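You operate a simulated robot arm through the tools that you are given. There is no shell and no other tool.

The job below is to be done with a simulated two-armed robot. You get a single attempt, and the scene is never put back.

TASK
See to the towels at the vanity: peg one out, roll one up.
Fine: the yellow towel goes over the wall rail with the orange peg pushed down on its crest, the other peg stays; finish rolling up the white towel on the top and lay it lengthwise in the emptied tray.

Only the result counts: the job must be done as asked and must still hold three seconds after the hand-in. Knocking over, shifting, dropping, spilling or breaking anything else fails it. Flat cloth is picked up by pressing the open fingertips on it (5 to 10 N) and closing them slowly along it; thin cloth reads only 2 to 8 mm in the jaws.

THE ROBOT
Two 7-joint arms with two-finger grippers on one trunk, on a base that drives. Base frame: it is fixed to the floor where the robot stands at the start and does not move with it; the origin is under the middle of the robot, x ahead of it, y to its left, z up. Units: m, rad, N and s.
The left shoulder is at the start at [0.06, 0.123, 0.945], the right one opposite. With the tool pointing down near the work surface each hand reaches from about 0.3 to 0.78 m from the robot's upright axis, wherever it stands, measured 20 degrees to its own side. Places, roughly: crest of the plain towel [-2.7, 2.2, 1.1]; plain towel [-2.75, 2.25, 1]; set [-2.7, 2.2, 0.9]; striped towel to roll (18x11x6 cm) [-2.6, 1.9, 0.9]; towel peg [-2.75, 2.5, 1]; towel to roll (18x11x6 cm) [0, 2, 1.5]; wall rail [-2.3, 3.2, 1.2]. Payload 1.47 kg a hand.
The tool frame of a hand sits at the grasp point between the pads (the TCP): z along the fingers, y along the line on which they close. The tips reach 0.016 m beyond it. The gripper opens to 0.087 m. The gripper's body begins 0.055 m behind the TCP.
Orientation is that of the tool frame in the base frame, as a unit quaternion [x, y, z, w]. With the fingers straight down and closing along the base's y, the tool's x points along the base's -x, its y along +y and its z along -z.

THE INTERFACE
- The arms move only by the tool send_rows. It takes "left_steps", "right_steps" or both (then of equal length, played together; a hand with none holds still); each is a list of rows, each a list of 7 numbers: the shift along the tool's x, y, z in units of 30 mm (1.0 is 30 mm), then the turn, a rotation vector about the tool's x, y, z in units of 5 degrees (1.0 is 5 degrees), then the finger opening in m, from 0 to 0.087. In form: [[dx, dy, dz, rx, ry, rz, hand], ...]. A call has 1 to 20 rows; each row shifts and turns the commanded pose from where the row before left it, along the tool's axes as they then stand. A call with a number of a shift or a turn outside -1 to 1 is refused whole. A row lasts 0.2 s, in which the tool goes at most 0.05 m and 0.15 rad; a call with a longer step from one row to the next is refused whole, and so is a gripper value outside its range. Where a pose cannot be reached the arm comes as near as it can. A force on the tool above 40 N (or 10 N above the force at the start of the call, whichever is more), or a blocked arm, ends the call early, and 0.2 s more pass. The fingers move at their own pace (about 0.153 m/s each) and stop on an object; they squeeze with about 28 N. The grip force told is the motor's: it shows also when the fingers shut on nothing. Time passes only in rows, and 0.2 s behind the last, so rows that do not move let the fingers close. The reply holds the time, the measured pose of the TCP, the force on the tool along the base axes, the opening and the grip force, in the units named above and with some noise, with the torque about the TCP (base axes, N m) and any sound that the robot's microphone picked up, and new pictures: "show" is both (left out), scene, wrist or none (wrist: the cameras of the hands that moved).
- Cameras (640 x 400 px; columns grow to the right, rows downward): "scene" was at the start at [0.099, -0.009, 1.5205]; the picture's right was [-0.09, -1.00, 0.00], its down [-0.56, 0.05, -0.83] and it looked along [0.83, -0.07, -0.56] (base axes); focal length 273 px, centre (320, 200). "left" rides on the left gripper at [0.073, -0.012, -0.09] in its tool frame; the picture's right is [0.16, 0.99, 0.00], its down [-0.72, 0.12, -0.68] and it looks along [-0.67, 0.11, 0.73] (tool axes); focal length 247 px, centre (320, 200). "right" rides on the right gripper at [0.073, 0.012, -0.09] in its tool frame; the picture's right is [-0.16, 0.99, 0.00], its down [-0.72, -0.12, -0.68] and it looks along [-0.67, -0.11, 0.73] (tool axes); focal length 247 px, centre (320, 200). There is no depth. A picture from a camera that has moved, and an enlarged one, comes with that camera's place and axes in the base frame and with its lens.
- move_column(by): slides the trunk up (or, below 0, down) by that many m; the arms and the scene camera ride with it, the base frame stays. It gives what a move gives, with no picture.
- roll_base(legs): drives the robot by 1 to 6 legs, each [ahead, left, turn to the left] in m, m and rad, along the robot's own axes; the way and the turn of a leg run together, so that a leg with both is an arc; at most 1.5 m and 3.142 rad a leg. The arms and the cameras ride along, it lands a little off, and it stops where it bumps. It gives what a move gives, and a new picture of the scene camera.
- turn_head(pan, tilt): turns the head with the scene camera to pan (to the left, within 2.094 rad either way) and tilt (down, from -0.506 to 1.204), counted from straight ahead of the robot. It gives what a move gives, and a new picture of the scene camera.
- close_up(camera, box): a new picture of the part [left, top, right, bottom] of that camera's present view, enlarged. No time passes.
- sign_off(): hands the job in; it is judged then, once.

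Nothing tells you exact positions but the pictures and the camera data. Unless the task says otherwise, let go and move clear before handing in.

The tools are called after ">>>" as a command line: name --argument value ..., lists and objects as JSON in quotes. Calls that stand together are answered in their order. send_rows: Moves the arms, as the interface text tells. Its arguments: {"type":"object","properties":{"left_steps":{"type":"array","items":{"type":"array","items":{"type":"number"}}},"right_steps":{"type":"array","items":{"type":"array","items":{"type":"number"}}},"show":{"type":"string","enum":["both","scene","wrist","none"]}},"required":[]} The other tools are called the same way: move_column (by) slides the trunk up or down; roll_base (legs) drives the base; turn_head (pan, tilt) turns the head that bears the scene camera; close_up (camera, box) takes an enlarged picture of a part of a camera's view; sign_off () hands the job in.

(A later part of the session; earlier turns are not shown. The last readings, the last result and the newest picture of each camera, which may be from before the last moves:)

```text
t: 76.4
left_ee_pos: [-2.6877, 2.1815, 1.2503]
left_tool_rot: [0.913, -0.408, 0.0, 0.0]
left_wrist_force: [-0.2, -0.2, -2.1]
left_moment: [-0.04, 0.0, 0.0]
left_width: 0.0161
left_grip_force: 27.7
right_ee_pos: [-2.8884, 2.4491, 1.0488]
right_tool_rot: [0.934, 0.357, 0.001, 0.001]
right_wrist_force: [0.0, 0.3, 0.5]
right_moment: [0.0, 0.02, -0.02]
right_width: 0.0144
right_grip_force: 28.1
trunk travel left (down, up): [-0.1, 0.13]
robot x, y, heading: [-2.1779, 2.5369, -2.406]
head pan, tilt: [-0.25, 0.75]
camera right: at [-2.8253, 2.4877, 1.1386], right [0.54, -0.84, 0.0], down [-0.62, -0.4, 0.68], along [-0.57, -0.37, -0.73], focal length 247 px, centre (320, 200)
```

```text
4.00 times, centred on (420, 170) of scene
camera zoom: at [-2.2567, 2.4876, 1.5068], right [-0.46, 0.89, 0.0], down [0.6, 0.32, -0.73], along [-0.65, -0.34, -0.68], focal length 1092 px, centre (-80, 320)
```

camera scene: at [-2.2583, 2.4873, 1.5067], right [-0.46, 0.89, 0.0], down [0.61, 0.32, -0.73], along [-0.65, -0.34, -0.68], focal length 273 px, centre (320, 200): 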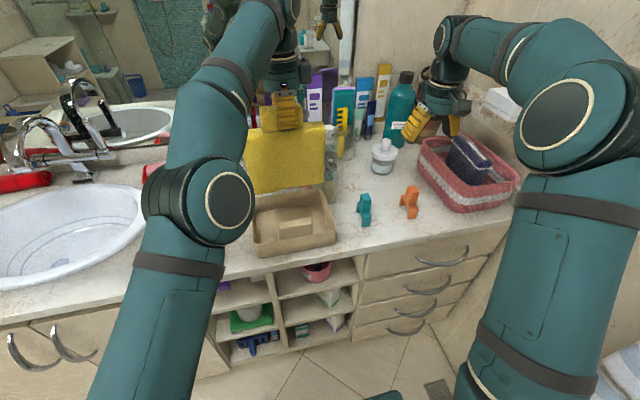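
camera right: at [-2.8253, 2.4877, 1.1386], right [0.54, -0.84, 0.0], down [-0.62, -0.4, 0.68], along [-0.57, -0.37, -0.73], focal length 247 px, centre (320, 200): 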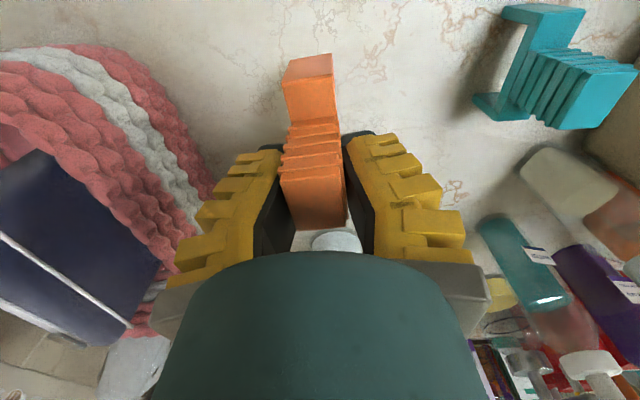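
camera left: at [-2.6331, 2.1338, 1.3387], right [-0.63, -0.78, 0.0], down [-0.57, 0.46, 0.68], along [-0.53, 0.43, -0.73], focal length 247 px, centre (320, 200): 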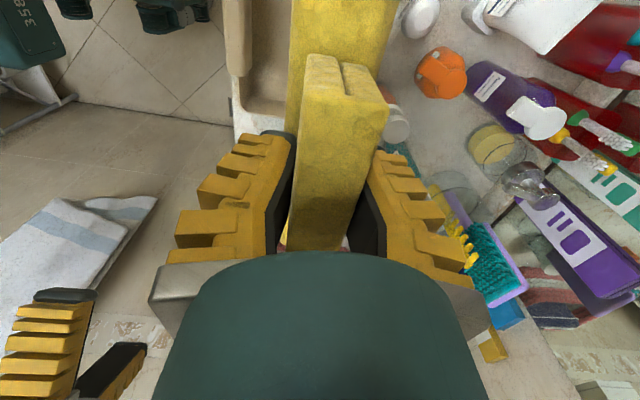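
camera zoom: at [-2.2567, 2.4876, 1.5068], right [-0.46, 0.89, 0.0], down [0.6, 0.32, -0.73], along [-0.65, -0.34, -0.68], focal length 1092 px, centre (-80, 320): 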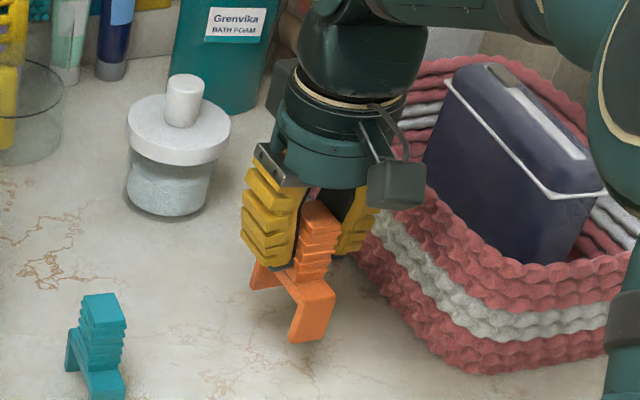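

Both items are held. I bring both hands in to a carrying posture, then back away from the vanity.

>>> send_rows --left_steps '[[0, -0.3, -0.2, 0, 0, 0, 0.0], [0.95, -0.71, 0, 0, 0, 0, 0.0], [0.95, -0.71, 0, 0, 0, 0, 0.0], [0.95, -0.71, 0, 0, 0, 0, 0.0], [0.95, -0.71, 0, 0, 0, 0, 0.0], [0.95, -0.71, 0, 0, 0, 0, 0.0], [0.95, -0.71, 0, 0, 0, 0, 0.0]]' --right_steps '[[0, 0, -0.95, 0, 0, 0, 0.0], [0.57, 0.5, -0.95, 0, 0, 0, 0.0], [0.57, 0.71, -0.95, 0, 0, 0, 0.0], [0.57, 0.71, -0.95, 0, 0, 0, 0.0], [0.57, 0.71, -0.95, 0, 0, 0, 0.0], [0.57, 0.71, -0.95, 0, 0, 0, 0.0], [0.57, 0.71, -0.95, 0, 0, 0, 0.0]]' --show "scene"

>>> roll_base --legs '[[-0.3, 0, 0]]'

>>> turn_head --pan -1.4 --tilt 0.5

```text
t: 78.0
left_ee_pos: [-2.4719, 2.145, 1.2567]
left_tool_rot: [0.913, -0.407, -0.001, 0.0]
left_wrist_force: [1.0, -0.6, -1.6]
left_moment: [0.05, 0.02, 0.01]
left_width: 0.0161
left_grip_force: 27.7
right_ee_pos: [-2.7267, 2.4263, 1.2492]
right_tool_rot: [0.934, 0.357, -0.001, 0.0]
right_wrist_force: [-0.5, -0.3, 0.1]
right_moment: [0.02, 0.04, -0.02]
right_width: 0.0138
right_grip_force: 27.8
trunk travel left (down, up): [-0.1, 0.13]
robot x, y, heading: [-2.175, 2.5354, -2.409]
head pan, tilt: [-0.25, 0.75]
camera scene: at [-2.2546, 2.4879, 1.507], right [-0.46, 0.89, 0.0], down [0.6, 0.32, -0.73], along [-0.65, -0.34, -0.68], focal length 273 px, centre (320, 200)
```

scene: 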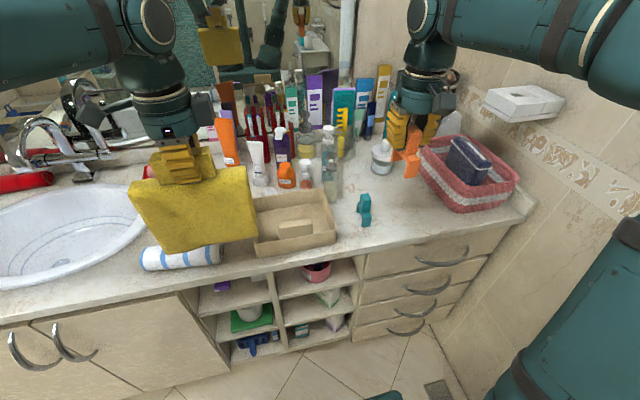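

```text
t: 80.0
left_ee_pos: [-2.2492, 2.3471, 1.2564]
left_tool_rot: [0.913, -0.408, 0.0, 0.0]
left_wrist_force: [-1.0, 0.6, -1.0]
left_moment: [0.02, 0.04, -0.04]
left_width: 0.0162
left_grip_force: 27.7
right_ee_pos: [-2.5038, 2.6291, 1.2491]
right_tool_rot: [0.933, 0.359, 0.0, 0.0]
right_wrist_force: [0.6, 0.2, -0.9]
right_moment: [-0.03, 0.02, -0.01]
right_width: 0.0136
right_grip_force: 27.7
trunk travel left (down, up): [-0.1, 0.13]
robot x, y, heading: [-1.956, 2.7357, -2.408]
head pan, tilt: [-0.25, 0.75]
camera scene: at [-2.0307, 2.6906, 1.5069], right [-0.46, 0.89, 0.0], down [0.6, 0.32, -0.73], along [-0.65, -0.34, -0.68], focal length 273 px, centre (320, 200)
```

scene: 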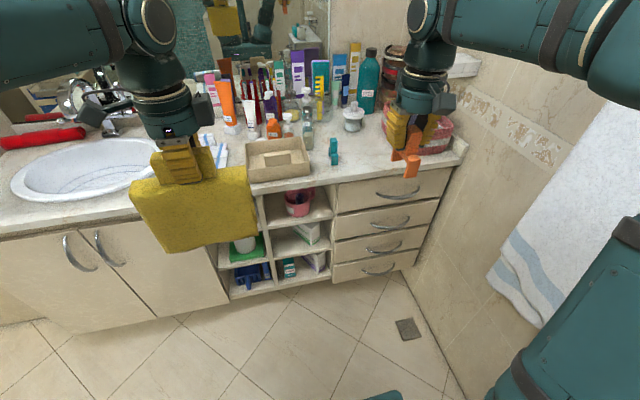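

```text
t: 81.4
left_ee_pos: [-2.2486, 2.3468, 1.2554]
left_tool_rot: [0.913, -0.407, 0.0, 0.0]
left_wrist_force: [0.0, 0.5, -1.4]
left_moment: [-0.01, 0.03, -0.02]
left_width: 0.0163
left_grip_force: 28.2
right_ee_pos: [-2.5047, 2.6277, 1.2478]
right_tool_rot: [0.934, 0.358, -0.001, 0.0]
right_wrist_force: [0.1, -0.6, 0.3]
right_moment: [0.01, 0.01, 0.01]
right_width: 0.0136
right_grip_force: 28.1
trunk travel left (down, up): [-0.1, 0.13]
robot x, y, heading: [-1.9507, 2.7367, -2.411]
head pan, tilt: [-1.4, 0.499]
camera scene: at [-2.0293, 2.7848, 1.5288], right [0.62, 0.79, 0.0], down [0.38, -0.3, -0.88], along [-0.69, 0.54, -0.48], focal length 273 px, centre (320, 200)
```

scene: 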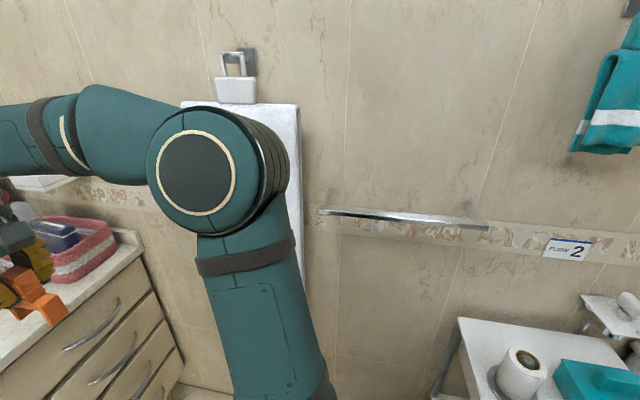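

I see the rail now, with a side table below right. I slide away from the wall, then turn right to face the rail.

>>> roll_base --legs '[[0, 0.3, 0], [0, 0, -1.57]]'

>>> turn_head --pan 0 --tilt 0.4

>>> close_up --camera "scene" --box '[240, 80, 440, 205]'

```text
t: 88.4
left_ee_pos: [-2.143, 2.8077, 1.2561]
left_tool_rot: [-0.361, 0.933, -0.001, 0.0]
left_wrist_force: [0.0, -0.7, -1.2]
left_moment: [0.02, 0.0, -0.03]
left_width: 0.0163
left_grip_force: 28.5
right_ee_pos: [-1.8634, 3.0652, 1.249]
right_tool_rot: [0.915, -0.404, 0.0, 0.0]
right_wrist_force: [0.1, 0.4, 0.1]
right_moment: [0.02, 0.02, 0.0]
right_width: 0.0135
right_grip_force: 28.1
trunk travel left (down, up): [-0.1, 0.13]
robot x, y, heading: [-1.7538, 2.5156, 2.317]
head pan, tilt: [-1.4, 0.499]
camera scene: at [-1.7017, 2.5923, 1.5288], right [0.79, -0.61, 0.0], down [-0.29, -0.38, -0.88], along [0.54, 0.69, -0.48], focal length 273 px, centre (320, 200)
```

scene: 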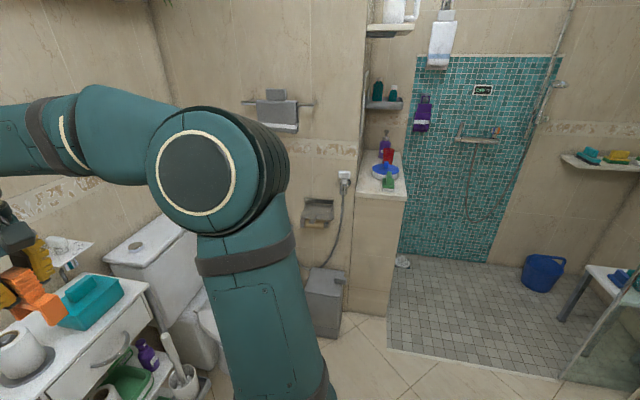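

```text
t: 89.9
left_ee_pos: [-2.1438, 2.8093, 1.2564]
left_tool_rot: [-0.36, 0.933, 0.0, 0.0]
left_wrist_force: [-0.1, -0.3, -1.2]
left_moment: [0.04, -0.02, -0.01]
left_width: 0.016
left_grip_force: 27.8
right_ee_pos: [-1.8644, 3.065, 1.2486]
right_tool_rot: [0.915, -0.404, 0.0, 0.0]
right_wrist_force: [0.0, 0.3, -0.2]
right_moment: [0.0, -0.02, 0.01]
right_width: 0.0135
right_grip_force: 27.8
trunk travel left (down, up): [-0.1, 0.13]
robot x, y, heading: [-1.7516, 2.5161, 2.308]
head pan, tilt: [0.0, 0.4]
camera scene: at [-1.82, 2.5889, 1.5379], right [0.74, 0.67, 0.0], down [0.26, -0.29, -0.92], along [-0.62, 0.68, -0.39], focal length 273 px, centre (320, 200)
```

scene: 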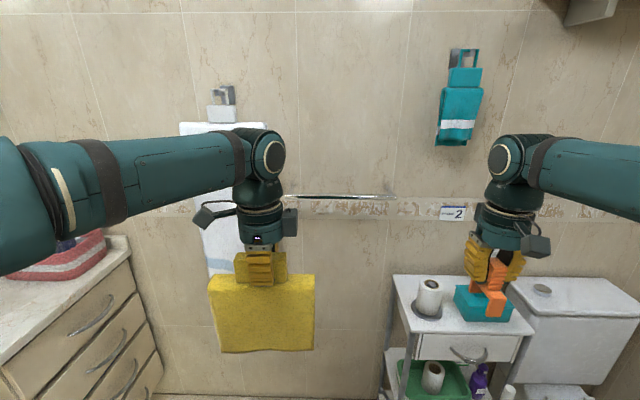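

```text
3.20 times, centred on (340, 142) of scene
camera zoom: at [-1.82, 2.5889, 1.5379], right [0.74, 0.67, 0.0], down [0.26, -0.29, -0.92], along [-0.62, 0.68, -0.39], focal length 874 px, centre (256, 384)
```

zoom: 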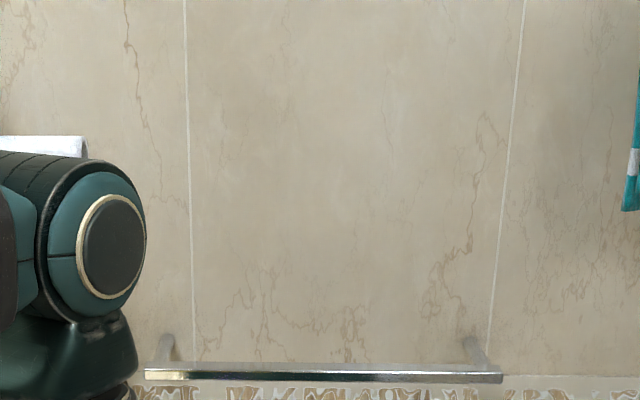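

The rail bar is at about v = 0.91 m ahead, z≈1.204, aligned with my view. I raise the trunk so the towel can go over the bar, then look again.

>>> move_column --by 0.13

>>> send_rows --left_steps '[[0, 0, -0.7, 0, 0, 0, 0.0], [0, 0, -0.7, 0, 0, 0, 0.0]]' --right_steps '[[0.3, -0.8, 0, 0, 0, 0, 0.0], [0.3, -0.8, 0, 0, 0, 0, 0.0]]' --show "both"

>>> close_up --camera "scene" --box '[200, 150, 420, 288]'

```text
t: 91.5
left_ee_pos: [-2.1438, 2.8086, 1.3865]
left_tool_rot: [-0.361, 0.933, 0.0, 0.0]
left_wrist_force: [0.8, -0.8, -1.3]
left_moment: [0.01, 0.02, 0.0]
left_width: 0.0162
left_grip_force: 28.1
right_ee_pos: [-1.8633, 3.0654, 1.3782]
right_tool_rot: [0.915, -0.404, -0.001, 0.0]
right_wrist_force: [0.4, 0.6, 0.5]
right_moment: [-0.01, -0.01, 0.04]
right_width: 0.0133
right_grip_force: 28.2
trunk travel left (down, up): [-0.23, 0.0]
robot x, y, heading: [-1.7515, 2.5146, 2.31]
head pan, tilt: [0.0, 0.4]
```

```text
t: 92.1
left_ee_pos: [-2.1442, 2.8081, 1.4286]
left_tool_rot: [-0.361, 0.933, 0.0, 0.0]
left_wrist_force: [0.1, -0.8, -1.9]
left_moment: [0.01, 0.01, 0.01]
left_width: 0.0163
left_grip_force: 27.7
right_ee_pos: [-1.8162, 3.0846, 1.3803]
right_tool_rot: [0.914, -0.405, 0.0, -0.001]
right_wrist_force: [-1.0, -0.4, -0.8]
right_moment: [0.01, -0.02, 0.0]
right_width: 0.0132
right_grip_force: 28.5
trunk travel left (down, up): [-0.23, 0.0]
robot x, y, heading: [-1.754, 2.5165, 2.308]
head pan, tilt: [0.0, 0.4]
camera scene: at [-1.8195, 2.589, 1.6679], right [0.74, 0.67, 0.0], down [0.26, -0.29, -0.92], along [-0.62, 0.68, -0.39], focal length 273 px, centre (320, 200)
camera right: at [-1.775, 3.0215, 1.4689], right [-0.84, -0.55, 0.0], down [-0.4, 0.61, 0.68], along [-0.37, 0.57, -0.73], focal length 247 px, centre (320, 200)
camera left: at [-2.1898, 2.7489, 1.5165], right [-0.78, 0.62, 0.0], down [0.46, 0.57, 0.68], along [0.42, 0.53, -0.73], focal length 247 px, centre (320, 200)
```

scene: 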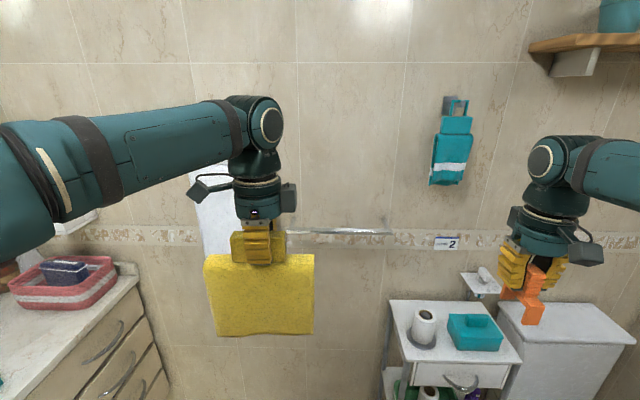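
right: 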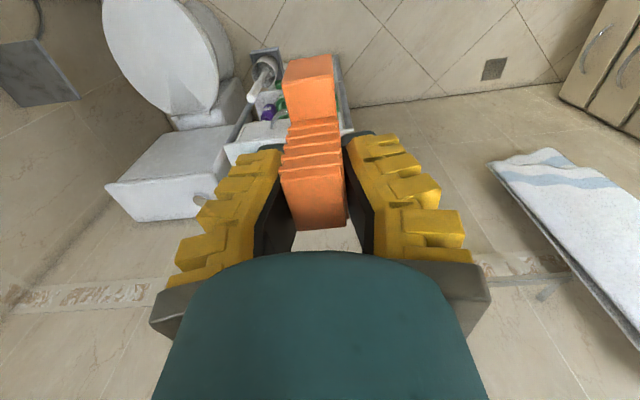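
left: 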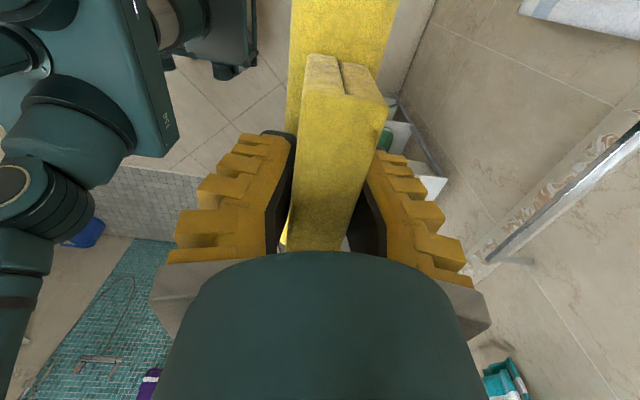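

```text
2.90 times, centred on (310, 219) of scene
camera zoom: at [-1.8195, 2.589, 1.6679], right [0.74, 0.67, 0.0], down [0.26, -0.29, -0.92], along [-0.62, 0.68, -0.39], focal length 792 px, centre (349, 145)
```

zoom: 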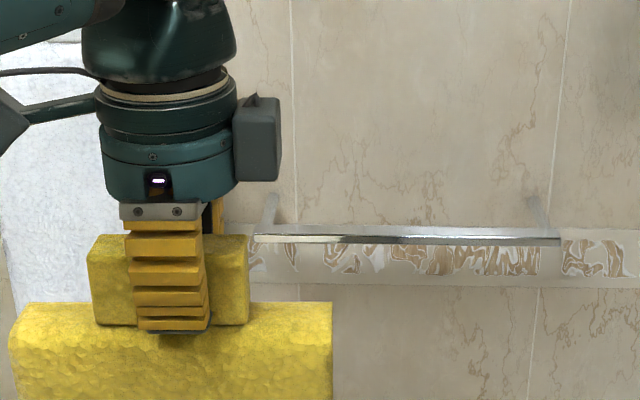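

The rail runs from u≈0.245 to 0.608 at z≈1.20; the towel hangs 1 cm or more above its level now. I drive forward 0.3 m, stopping well short of the bar.

>>> roll_base --legs '[[0.3, 0, -0.007]]'

>>> turn_head --pan 0 --tilt 0.55

>>> close_up --camera "left" --box '[0, 0, 640, 400]'

```text
t: 94.2
left_ee_pos: [-2.3399, 3.0326, 1.4272]
left_tool_rot: [-0.357, 0.934, 0.0, 0.0]
left_wrist_force: [-0.1, -0.7, -1.4]
left_moment: [0.02, 0.01, 0.01]
left_width: 0.0161
left_grip_force: 28.3
right_ee_pos: [-2.0113, 3.3057, 1.3793]
right_tool_rot: [0.913, -0.409, -0.001, -0.001]
right_wrist_force: [-0.2, 1.3, -0.7]
right_moment: [0.0, -0.02, -0.01]
right_width: 0.0129
right_grip_force: 27.7
trunk travel left (down, up): [-0.23, 0.0]
robot x, y, heading: [-1.9486, 2.7344, 2.303]
head pan, tilt: [0.0, 0.4]
camera scene: at [-2.0192, 2.811, 1.6679], right [0.75, 0.67, 0.0], down [0.26, -0.29, -0.92], along [-0.61, 0.69, -0.39], focal length 273 px, centre (320, 200)
```

scene: 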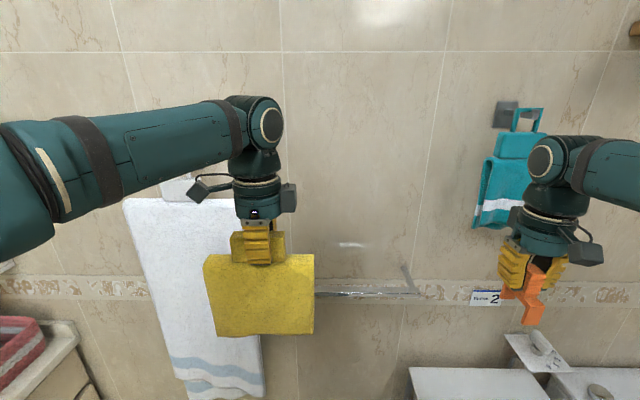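

```text
t: 94.9
left_ee_pos: [-2.3404, 3.032, 1.4276]
left_tool_rot: [-0.356, 0.934, 0.0, 0.0]
left_wrist_force: [0.2, 0.8, -0.9]
left_moment: [-0.02, 0.0, -0.02]
left_width: 0.0165
left_grip_force: 28.1
right_ee_pos: [-2.0106, 3.3063, 1.3789]
right_tool_rot: [0.913, -0.409, 0.0, 0.0]
right_wrist_force: [-0.2, -0.4, -0.3]
right_moment: [0.0, 0.01, 0.0]
right_width: 0.0132
right_grip_force: 27.8
trunk travel left (down, up): [-0.23, 0.0]
robot x, y, heading: [-1.9506, 2.7367, 2.299]
head pan, tilt: [0.0, 0.55]
camera scene: at [-2.0172, 2.8087, 1.6542], right [0.75, 0.67, 0.0], down [0.35, -0.39, -0.85], along [-0.57, 0.64, -0.52], focal length 273 px, centre (320, 200)
```

scene: 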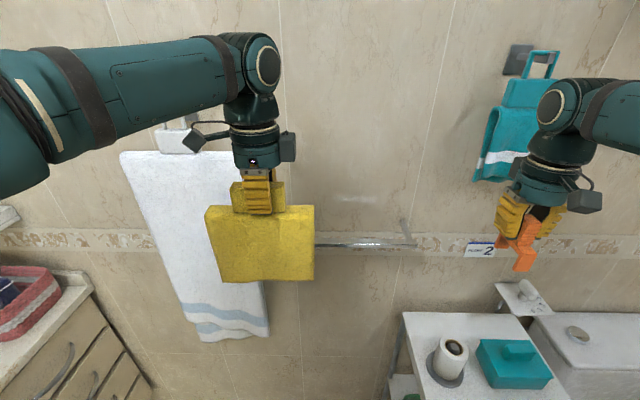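

```text
1.00 times, centred on (320, 200) of left (not enlarged: the box is as wide or as high as the picture)
camera zoom: at [-2.3877, 2.9739, 1.5164], right [-0.78, 0.63, 0.0], down [0.46, 0.57, 0.68], along [0.43, 0.53, -0.73], focal length 247 px, centre (320, 200)
```

zoom: 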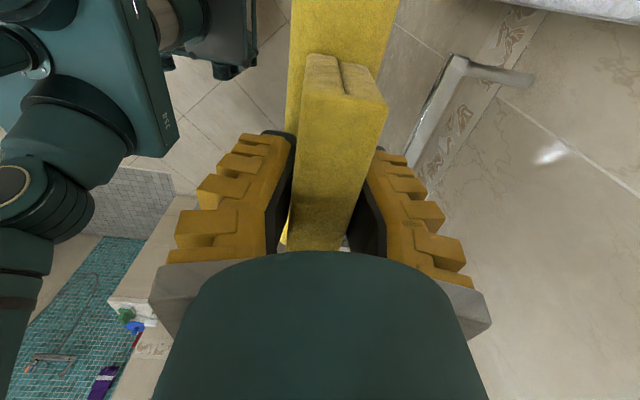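

Rail confirmed at u 0.245–0.613, v≈3.96. I move the towel right to the rail's middle, then forward over the bar.

>>> send_rows --left_steps '[[-0.98, 0, -0.2, 0, 0, 0, 0.0], [-0.98, 0, -0.2, 0, 0, 0, 0.0], [-0.98, 0, 0, 0, 0, 0, 0.0], [-0.98, 0, 0, 0, 0, 0, 0.0], [-0.98, 0, 0, 0, 0, 0, 0.0]]' --show "both"

>>> send_rows --left_steps '[[0, 0.8, 0, 0, 0, 0, 0.0], [0, 0.8, 0, 0, 0, 0, 0.0], [0, 0.8, 0, 0, 0, 0, 0.0]]' --show "both"

>>> close_up --camera "scene" --box '[240, 150, 480, 300]'

```text
t: 96.1
left_ee_pos: [-2.2297, 3.13, 1.4394]
left_tool_rot: [-0.357, 0.934, 0.0, -0.001]
left_wrist_force: [-0.3, 0.4, -1.9]
left_moment: [0.0, 0.01, 0.04]
left_width: 0.0161
left_grip_force: 28.4
right_ee_pos: [-2.0094, 3.3072, 1.3779]
right_tool_rot: [0.913, -0.408, 0.0, -0.001]
right_wrist_force: [0.5, 0.3, -0.1]
right_moment: [-0.01, 0.04, 0.0]
right_width: 0.0134
right_grip_force: 28.3
trunk travel left (down, up): [-0.23, 0.0]
robot x, y, heading: [-1.9522, 2.7379, 2.297]
head pan, tilt: [0.0, 0.55]
camera scene: at [-2.0163, 2.8097, 1.6542], right [0.75, 0.67, 0.0], down [0.35, -0.39, -0.85], along [-0.57, 0.64, -0.52], focal length 273 px, centre (320, 200)
camera left: at [-2.2774, 3.0723, 1.5279], right [-0.78, 0.63, 0.0], down [0.46, 0.57, 0.68], along [0.43, 0.53, -0.73], focal length 247 px, centre (320, 200)
```

scene: 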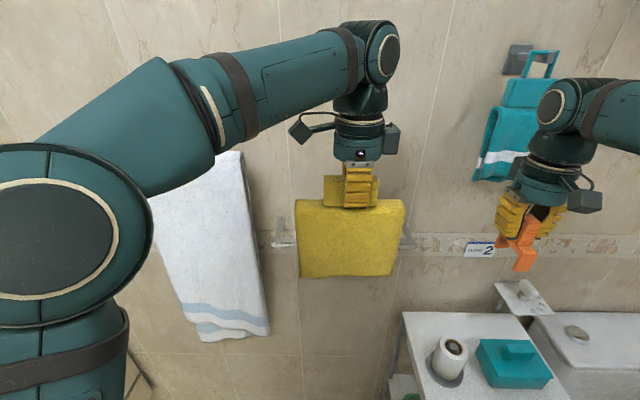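
left: 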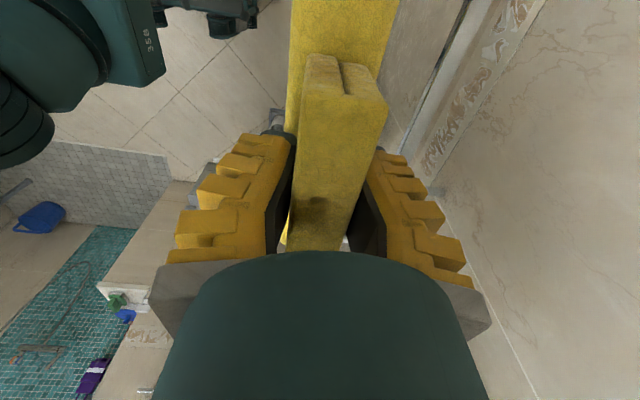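

```text
t: 96.9
left_ee_pos: [-2.2802, 3.1845, 1.4378]
left_tool_rot: [-0.357, 0.934, -0.002, 0.0]
left_wrist_force: [0.3, 0.1, -1.4]
left_moment: [0.0, 0.01, 0.0]
left_width: 0.0164
left_grip_force: 27.8
right_ee_pos: [-2.0117, 3.3064, 1.3794]
right_tool_rot: [0.913, -0.409, 0.0, 0.0]
right_wrist_force: [0.0, 0.4, -0.5]
right_moment: [0.0, 0.0, -0.01]
right_width: 0.013
right_grip_force: 28.2
trunk travel left (down, up): [-0.23, 0.0]
robot x, y, heading: [-1.9527, 2.7386, 2.299]
head pan, tilt: [0.0, 0.55]
camera scene: at [-2.0177, 2.81, 1.6541], right [0.75, 0.67, 0.0], down [0.35, -0.39, -0.85], along [-0.57, 0.64, -0.52], focal length 273 px, centre (320, 200)
camera left: at [-2.3269, 3.1268, 1.5269], right [-0.78, 0.63, 0.0], down [0.46, 0.57, 0.68], along [0.43, 0.53, -0.73], focal length 247 px, centre (320, 200)
```

scene: 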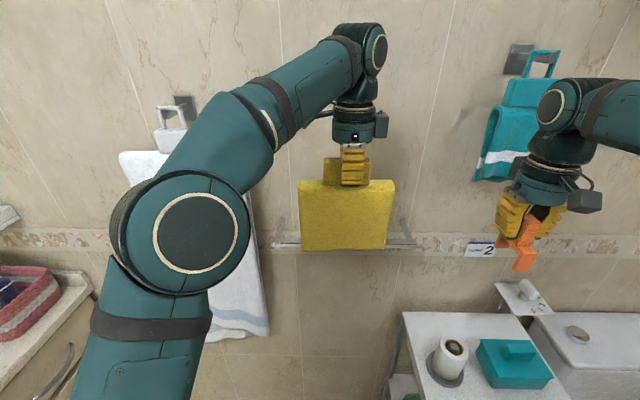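
left: 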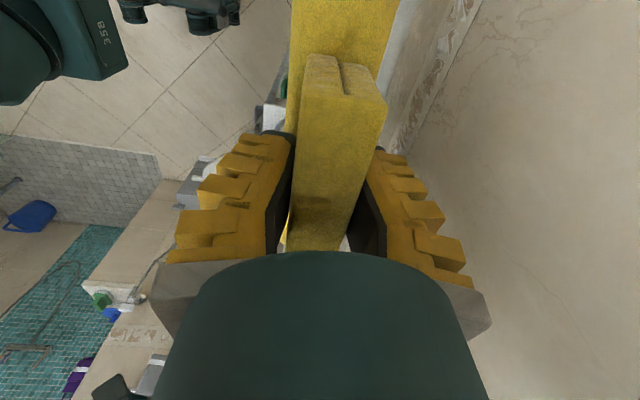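

```text
2.67 times, centred on (360, 225) of scene
camera zoom: at [-2.0177, 2.81, 1.6541], right [0.75, 0.67, 0.0], down [0.35, -0.39, -0.85], along [-0.57, 0.64, -0.52], focal length 728 px, centre (213, 133)
```

zoom: 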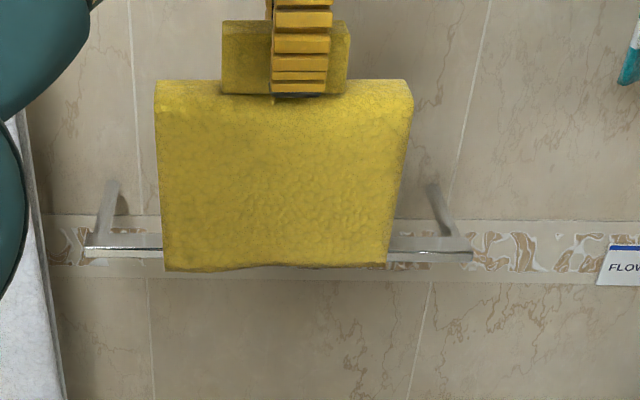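

The towel is centred along the bar and ~7 cm short of it. I move it over the bar and start lowering.

>>> send_rows --left_steps '[[0, 0.8, 0, 0, 0, 0, 0.0], [0, 0.8, 0, 0, 0, 0, 0.0], [0, 0.75, 0, 0, 0, 0, 0.0], [0, 0, 0, 0, 0, 0, 0.0]]' --show "both"

>>> close_up --camera "scene" --box '[240, 150, 480, 300]'

>>> close_up --camera "right" --box '[0, 0, 640, 400]'

```text
t: 97.9
left_ee_pos: [-2.3021, 3.2102, 1.4393]
left_tool_rot: [-0.357, 0.934, 0.0, 0.0]
left_wrist_force: [-0.4, 0.4, -1.3]
left_moment: [-0.02, 0.0, 0.03]
left_width: 0.0165
left_grip_force: 27.8
left hand out of reach, approached as far as the arm can: row 2, 3
right_ee_pos: [-2.0112, 3.3062, 1.378]
right_tool_rot: [0.913, -0.409, 0.0, 0.001]
right_wrist_force: [0.3, 0.5, -0.6]
right_moment: [-0.05, 0.02, -0.01]
right_width: 0.0131
right_grip_force: 28.5
trunk travel left (down, up): [-0.23, 0.0]
robot x, y, heading: [-1.9504, 2.738, 2.297]
head pan, tilt: [0.0, 0.55]
camera scene: at [-2.0171, 2.8098, 1.6541], right [0.75, 0.67, 0.0], down [0.35, -0.39, -0.85], along [-0.57, 0.64, -0.52], focal length 273 px, centre (320, 200)
camera left: at [-2.3501, 3.1528, 1.5271], right [-0.78, 0.63, 0.0], down [0.46, 0.57, 0.68], along [0.43, 0.53, -0.73], focal length 247 px, centre (320, 200)
```

scene: 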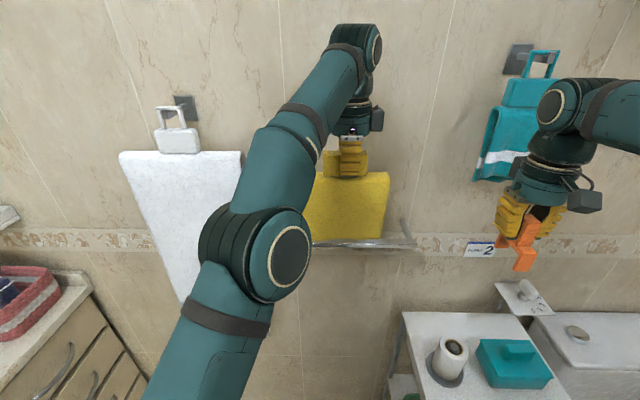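
left: 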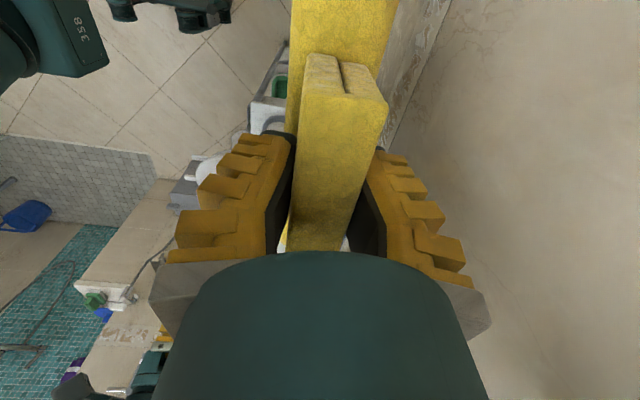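

```text
2.67 times, centred on (360, 225) of scene
camera zoom: at [-2.0171, 2.8098, 1.6541], right [0.75, 0.67, 0.0], down [0.35, -0.39, -0.85], along [-0.57, 0.64, -0.52], focal length 728 px, centre (213, 133)
```

zoom: 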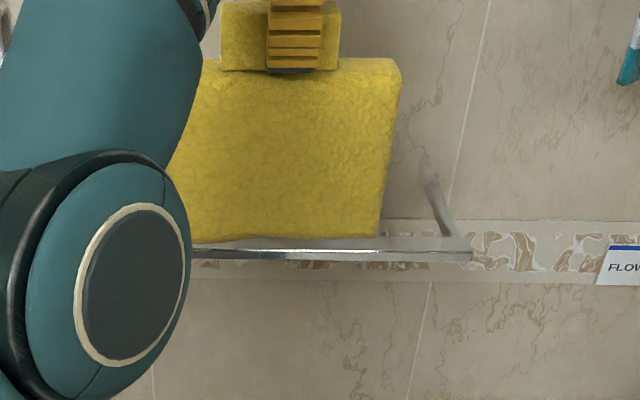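

```text
1.00 times, centred on (320, 200) of right (not enlarged: the box is as wide or as high as the picture)
camera zoom: at [-1.9704, 3.2439, 1.4686], right [-0.84, -0.54, 0.0], down [-0.4, 0.62, 0.68], along [-0.37, 0.57, -0.73], focal length 247 px, centre (320, 200)
```

zoom: 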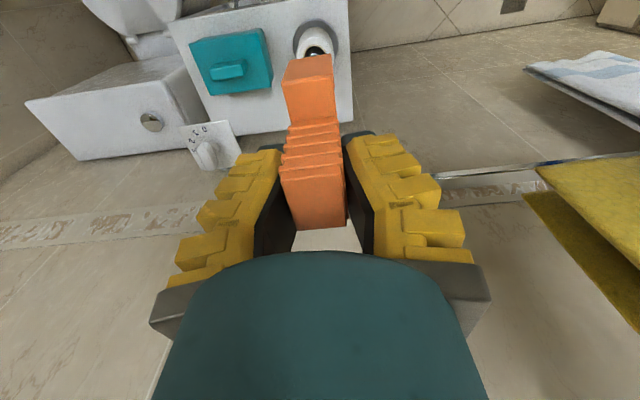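

The left arm hit its reach limit 3 cm short. I pull it back, drive 10 cm closer, and then use the right wrist camera to judge the saddle's position over the bar.

>>> send_rows --left_steps '[[0, -0.85, 0, 0, 0, 0, 0.0], [0, -0.85, 0, 0, 0, 0, 0.0], [0, -0.85, 0, 0, 0, 0, 0.0], [0, -0.85, 0, 0, 0, 0, 0.0]]' --right_steps '[[0.6, 0, 0, 0, 0, 0, 0.0], [0.6, 0, 0, 0, 0, 0, 0.0], [0.6, 0, 0, 0, 0, 0, 0.0], [0.6, 0, 0, 0, 0, 0, 0.0]]' --show "none"

>>> roll_base --legs '[[0.09, 0, 0]]'

>>> close_up --camera "scene" --box '[240, 150, 480, 300]'

>>> close_up --camera "right" --box '[0, 0, 640, 400]'

```text
t: 98.9
left_ee_pos: [-2.233, 3.1328, 1.4424]
left_tool_rot: [-0.357, 0.934, 0.001, -0.001]
left_wrist_force: [0.8, -0.4, -1.7]
left_moment: [-0.01, 0.01, 0.03]
left_width: 0.0161
left_grip_force: 27.8
right_ee_pos: [-1.9612, 3.2502, 1.3812]
right_tool_rot: [0.913, -0.408, -0.001, -0.001]
right_wrist_force: [0.3, -0.8, 0.0]
right_moment: [0.03, 0.0, -0.01]
right_width: 0.0133
right_grip_force: 27.8
trunk travel left (down, up): [-0.23, 0.0]
robot x, y, heading: [-1.9459, 2.7356, 2.298]
head pan, tilt: [0.0, 0.55]
```

```text
t: 100.0
left_ee_pos: [-2.2959, 3.2016, 1.4411]
left_tool_rot: [-0.358, 0.934, 0.0, 0.0]
left_wrist_force: [-0.2, -1.1, -0.7]
left_moment: [-0.01, -0.02, -0.01]
left_width: 0.0161
left_grip_force: 28.3
right_ee_pos: [-2.0234, 3.3218, 1.3799]
right_tool_rot: [0.913, -0.408, 0.0, 0.0]
right_wrist_force: [-0.1, 0.1, 0.0]
right_moment: [0.01, -0.01, -0.01]
right_width: 0.0131
right_grip_force: 28.1
trunk travel left (down, up): [-0.23, 0.0]
robot x, y, heading: [-2.0088, 2.8032, 2.298]
head pan, tilt: [0.0, 0.55]
camera scene: at [-2.0778, 2.8763, 1.6542], right [0.74, 0.67, 0.0], down [0.35, -0.39, -0.85], along [-0.57, 0.63, -0.52], focal length 273 px, centre (320, 200)
```

scene: 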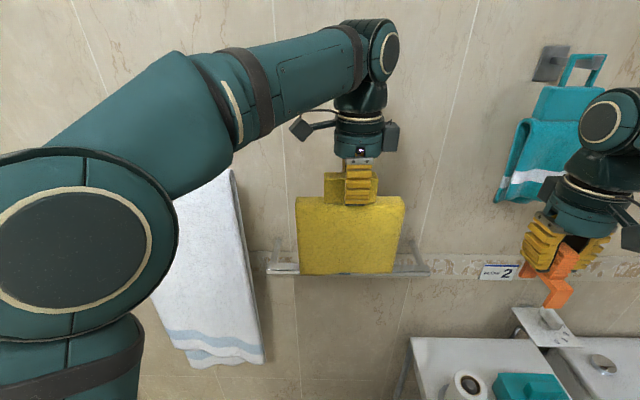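

```text
2.67 times, centred on (360, 225) of scene
camera zoom: at [-2.0778, 2.8763, 1.6542], right [0.74, 0.67, 0.0], down [0.35, -0.39, -0.85], along [-0.57, 0.63, -0.52], focal length 728 px, centre (213, 133)
```

zoom: 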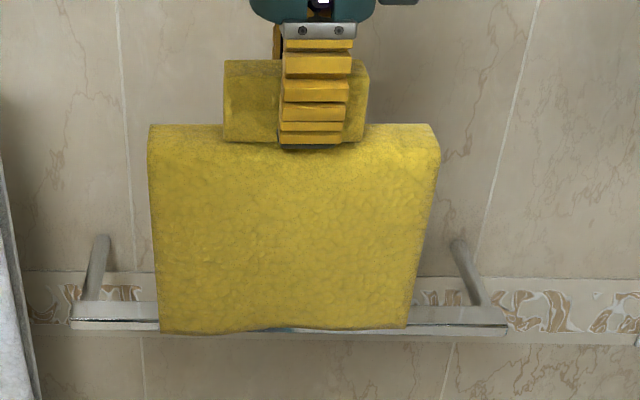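

```text
1.00 times, centred on (320, 200) of right (not enlarged: the box is as wide or as high as the picture)
camera zoom: at [-1.9831, 3.2575, 1.4692], right [-0.84, -0.54, 0.0], down [-0.4, 0.62, 0.68], along [-0.37, 0.57, -0.73], focal length 247 px, centre (320, 200)
```

zoom: 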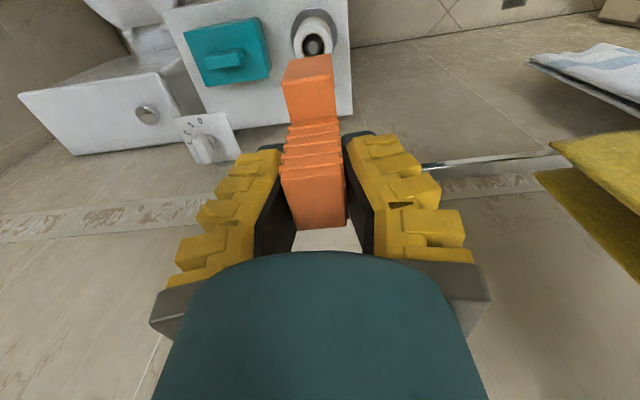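

I advance the last 4.7 cm.

>>> send_rows --left_steps '[[0, 0.8, 0, 0, 0, 0, 0.0], [0, 0.8, 0, 0, 0, 0, 0.0], [0, 0, 0.3, 0, 0, 0, 0.0], [0, 0, 0.2, 0, 0, 0, 0.0]]' --show "scene"

>>> close_up --camera "scene" --box '[240, 130, 480, 280]'

>>> close_up --camera "right" --box '[400, 90, 640, 240]'

```text
t: 101.0
left_ee_pos: [-2.3259, 3.2386, 1.4266]
left_tool_rot: [-0.356, 0.934, 0.001, 0.0]
left_wrist_force: [0.8, -0.7, -2.0]
left_moment: [-0.02, -0.02, -0.03]
left_width: 0.0163
left_grip_force: 27.8
right_ee_pos: [-2.0243, 3.3196, 1.3792]
right_tool_rot: [0.914, -0.407, 0.0, 0.0]
right_wrist_force: [-0.4, 0.3, -0.5]
right_moment: [-0.04, -0.04, 0.03]
right_width: 0.0131
right_grip_force: 27.7
trunk travel left (down, up): [-0.23, 0.0]
robot x, y, heading: [-2.0087, 2.8029, 2.304]
head pan, tilt: [0.0, 0.55]
camera scene: at [-2.0777, 2.8764, 1.6542], right [0.74, 0.67, 0.0], down [0.35, -0.39, -0.85], along [-0.57, 0.63, -0.52], focal length 273 px, centre (320, 200)
```

scene: 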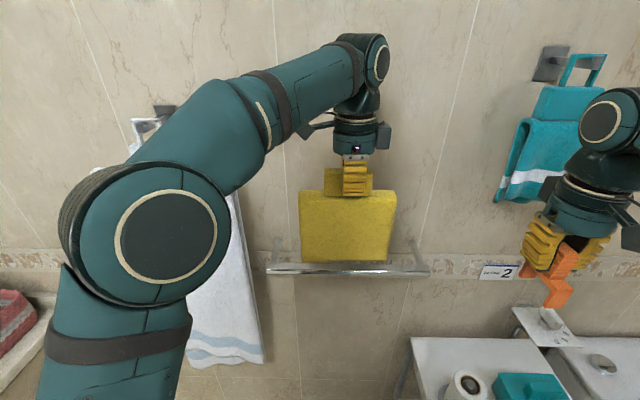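

```text
2.67 times, centred on (360, 205) of scene
camera zoom: at [-2.0777, 2.8764, 1.6542], right [0.74, 0.67, 0.0], down [0.35, -0.39, -0.85], along [-0.57, 0.63, -0.52], focal length 728 px, centre (213, 187)
```

zoom: 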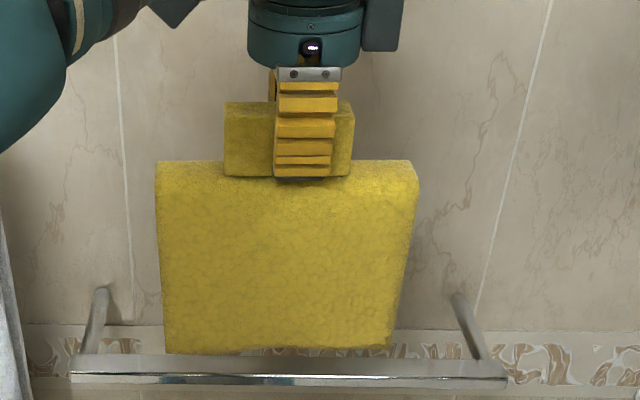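

```text
2.67 times, centred on (520, 165) of right
camera zoom: at [-1.983, 3.2576, 1.4691], right [-0.84, -0.54, 0.0], down [-0.4, 0.62, 0.68], along [-0.37, 0.57, -0.73], focal length 659 px, centre (-213, 293)
```

zoom: 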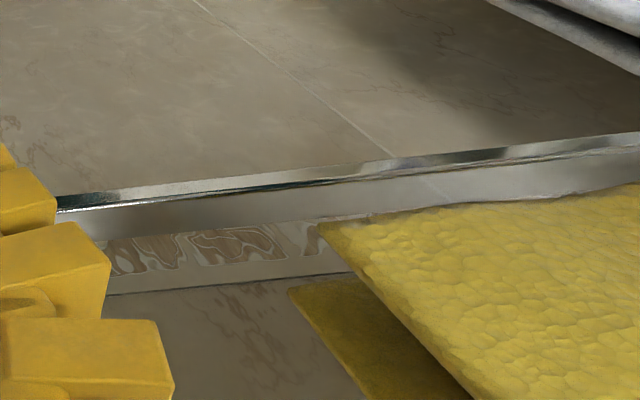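

The saddle looks ~6 mm short of the bar's centre. I nudge forward and lower until the leg bottoms are just above the bar for a direct comparison.

>>> send_rows --left_steps '[[0, 0.2, 0.3, 0, 0, 0, 0.0], [0, 0, 0.4, 0, 0, 0, 0.0], [0, 0, 0.3, 0, 0, 0, 0.0], [0, 0, 0, 0, 0, 0, 0.0]]' --show "none"

>>> close_up --camera "scene" --box '[260, 180, 440, 292]'

>>> close_up --camera "right" --box '[480, 100, 640, 200]'

```text
t: 102.0
left_ee_pos: [-2.3309, 3.2416, 1.3963]
left_tool_rot: [-0.358, 0.934, 0.0, 0.0]
left_wrist_force: [-0.4, 1.0, -1.7]
left_moment: [-0.02, 0.0, -0.02]
left_width: 0.0163
left_grip_force: 28.1
right_ee_pos: [-2.0238, 3.3194, 1.3801]
right_tool_rot: [0.913, -0.408, 0.0, 0.0]
right_wrist_force: [-0.3, -0.7, -1.0]
right_moment: [-0.01, -0.01, 0.01]
right_width: 0.0131
right_grip_force: 27.3
trunk travel left (down, up): [-0.23, 0.0]
robot x, y, heading: [-2.0089, 2.798, 2.295]
head pan, tilt: [0.0, 0.55]
```

```text
3.56 times, centred on (350, 236) of scene
camera zoom: at [-2.0773, 2.8758, 1.6542], right [0.74, 0.67, 0.0], down [0.35, -0.39, -0.85], along [-0.57, 0.63, -0.52], focal length 971 px, centre (213, 72)
```

zoom: 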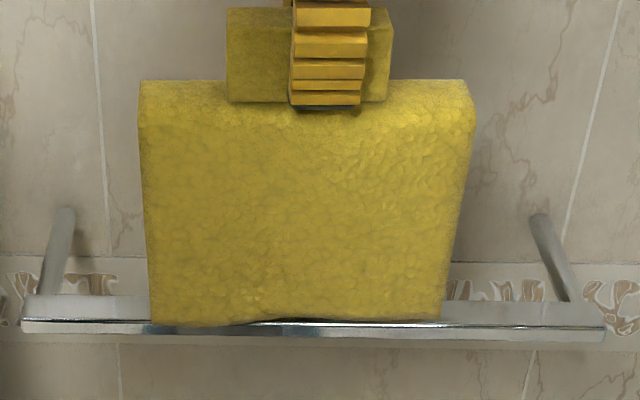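

```text
4.00 times, centred on (560, 150) of right
camera zoom: at [-1.9827, 3.2571, 1.4693], right [-0.84, -0.54, 0.0], down [-0.4, 0.62, 0.68], along [-0.37, 0.57, -0.73], focal length 988 px, centre (-640, 400)
```

zoom: 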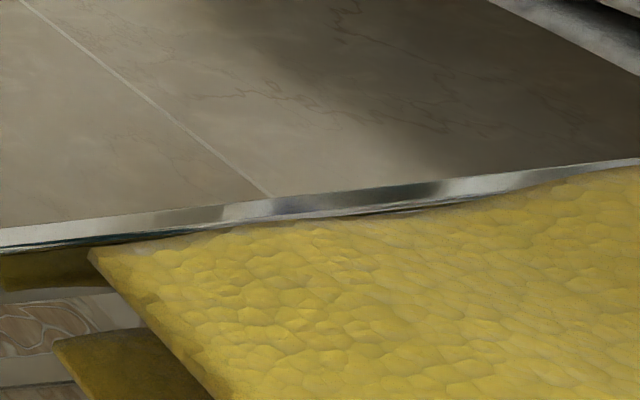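

The legs are just above the bar and appear to straddle it. I lower gently, watching force.

>>> send_rows --left_steps '[[0, 0.07, 0.2, 0, 0, 0, 0.0], [0, 0, 0.2, 0, 0, 0, 0.0], [0, 0, 0.2, 0, 0, 0, 0.0]]' --show "none"

>>> close_up --camera "scene" --box '[260, 180, 440, 292]'

>>> close_up --camera "right" --box '[480, 100, 640, 200]'

```text
t: 102.8
left_ee_pos: [-2.3326, 3.2428, 1.3779]
left_tool_rot: [-0.357, 0.934, -0.001, 0.0]
left_wrist_force: [-0.3, -0.9, -1.9]
left_moment: [0.0, -0.02, 0.0]
left_width: 0.0164
left_grip_force: 28.0
right_ee_pos: [-2.0228, 3.3211, 1.3796]
right_tool_rot: [0.913, -0.407, 0.0, 0.0]
right_wrist_force: [0.1, 0.5, 0.2]
right_moment: [0.04, 0.04, 0.04]
right_width: 0.0132
right_grip_force: 28.0
trunk travel left (down, up): [-0.23, 0.0]
robot x, y, heading: [-2.0098, 2.8005, 2.302]
head pan, tilt: [0.0, 0.55]
```

```text
3.56 times, centred on (350, 236) of scene
camera zoom: at [-2.0774, 2.8757, 1.6542], right [0.74, 0.67, 0.0], down [0.35, -0.39, -0.85], along [-0.57, 0.63, -0.52], focal length 971 px, centre (213, 72)
```

zoom: 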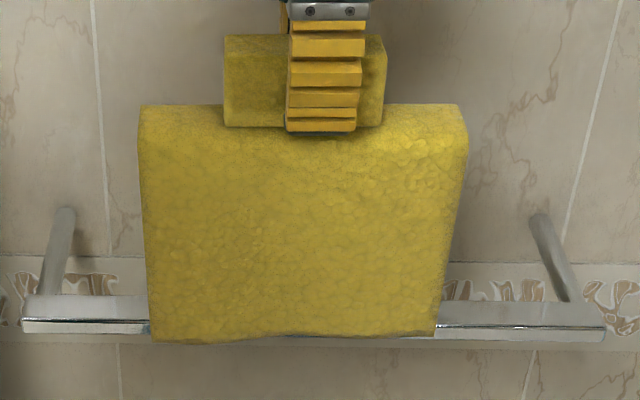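

```text
4.00 times, centred on (560, 150) of right
camera zoom: at [-1.9828, 3.257, 1.4693], right [-0.84, -0.54, 0.0], down [-0.4, 0.62, 0.68], along [-0.37, 0.57, -0.73], focal length 988 px, centre (-640, 400)
```

zoom: 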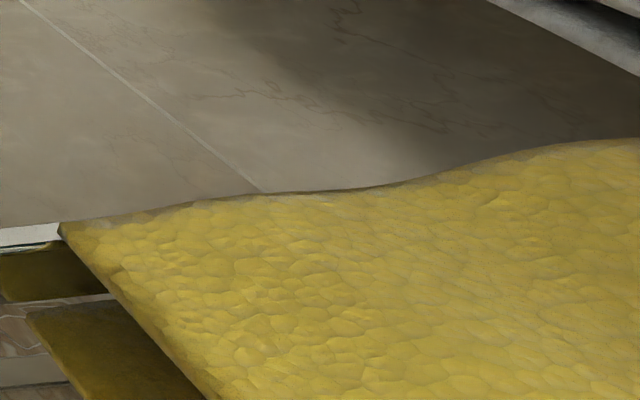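

The bar is between the front and back leaves, no contact force. I continue lowering in pieces.

>>> send_rows --left_steps '[[0, 0, 0.3, 0, 0, 0, 0.0], [0, 0, 0.3, 0, 0, 0, 0.0], [0, 0, 0.3, 0, 0, 0, 0.0], [0, 0, 0.3, 0, 0, 0, 0.0]]' --show "none"

>>> close_up --camera "right" --box '[440, 80, 640, 205]'

```text
t: 103.8
left_ee_pos: [-2.3329, 3.2435, 1.3408]
left_tool_rot: [-0.357, 0.934, 0.0, 0.0]
left_wrist_force: [0.2, -0.1, -1.1]
left_moment: [-0.01, -0.01, -0.04]
left_width: 0.0163
left_grip_force: 27.3
right_ee_pos: [-2.0227, 3.3204, 1.3795]
right_tool_rot: [0.913, -0.408, -0.001, 0.0]
right_wrist_force: [-0.3, 0.8, 0.0]
right_moment: [-0.03, 0.0, -0.04]
right_width: 0.0133
right_grip_force: 28.0
trunk travel left (down, up): [-0.23, 0.0]
robot x, y, heading: [-2.0137, 2.7998, 2.298]
head pan, tilt: [0.0, 0.55]
```

```text
3.20 times, centred on (540, 142) of right
camera zoom: at [-1.9829, 3.2571, 1.4693], right [-0.84, -0.54, 0.0], down [-0.4, 0.62, 0.68], along [-0.37, 0.57, -0.73], focal length 790 px, centre (-384, 384)
```

zoom: 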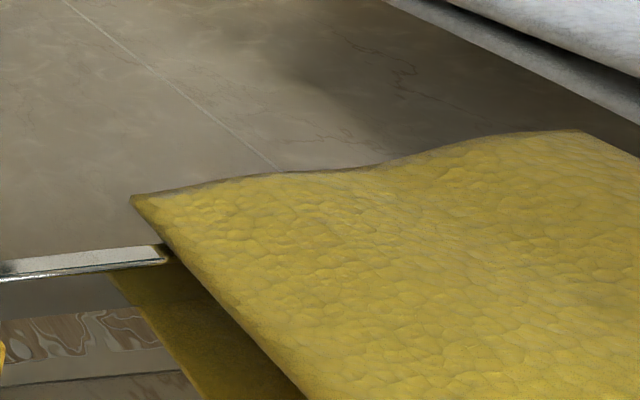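

The bar is inside the saddle. I keep lowering.

>>> send_rows --left_steps '[[0, 0, 0.5, 0, 0, 0, 0.0], [0, 0, 0.5, 0, 0, 0, 0.0], [0, 0, 0.5, 0, 0, 0, 0.0], [0, 0, 0.5, 0, 0, 0, 0.0], [0, 0, 0.4, 0, 0, 0, 0.0]]' --show "none"

>>> close_up --camera "right" --box '[440, 80, 640, 205]'

>>> close_up --camera "scene" --box '[260, 180, 440, 292]'

```text
t: 105.0
left_ee_pos: [-2.3339, 3.2436, 1.2697]
left_tool_rot: [-0.358, 0.934, 0.0, 0.0]
left_wrist_force: [-0.2, -0.5, -1.4]
left_moment: [0.03, 0.0, 0.0]
left_width: 0.0162
left_grip_force: 27.2
right_ee_pos: [-2.0225, 3.3206, 1.3794]
right_tool_rot: [0.913, -0.408, 0.0, 0.001]
right_wrist_force: [-0.9, 0.4, 0.1]
right_moment: [-0.04, 0.0, 0.0]
right_width: 0.0133
right_grip_force: 27.9
trunk travel left (down, up): [-0.23, 0.0]
robot x, y, heading: [-2.0116, 2.8043, 2.3]
head pan, tilt: [0.0, 0.55]
```

```text
3.20 times, centred on (540, 142) of right
camera zoom: at [-1.9828, 3.2571, 1.4693], right [-0.84, -0.54, 0.0], down [-0.4, 0.62, 0.68], along [-0.37, 0.57, -0.73], focal length 790 px, centre (-384, 384)
```

zoom: 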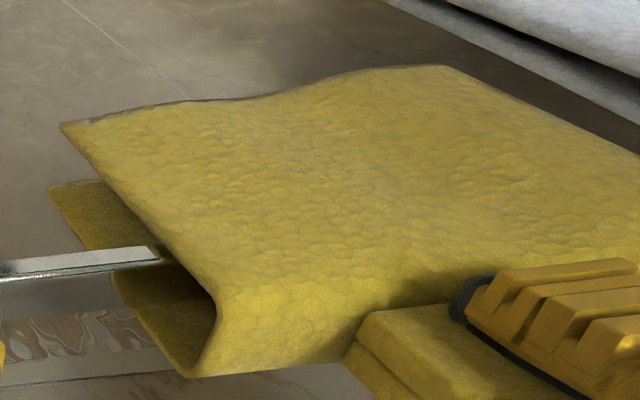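

```text
3.56 times, centred on (350, 236) of scene
camera zoom: at [-2.0774, 2.8758, 1.6542], right [0.74, 0.67, 0.0], down [0.35, -0.39, -0.85], along [-0.57, 0.63, -0.52], focal length 971 px, centre (213, 72)
```

zoom: 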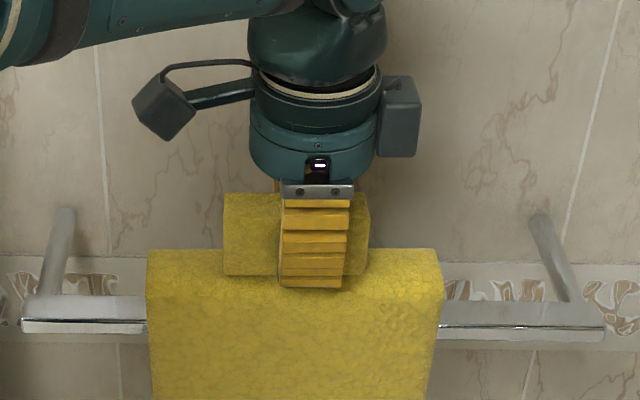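

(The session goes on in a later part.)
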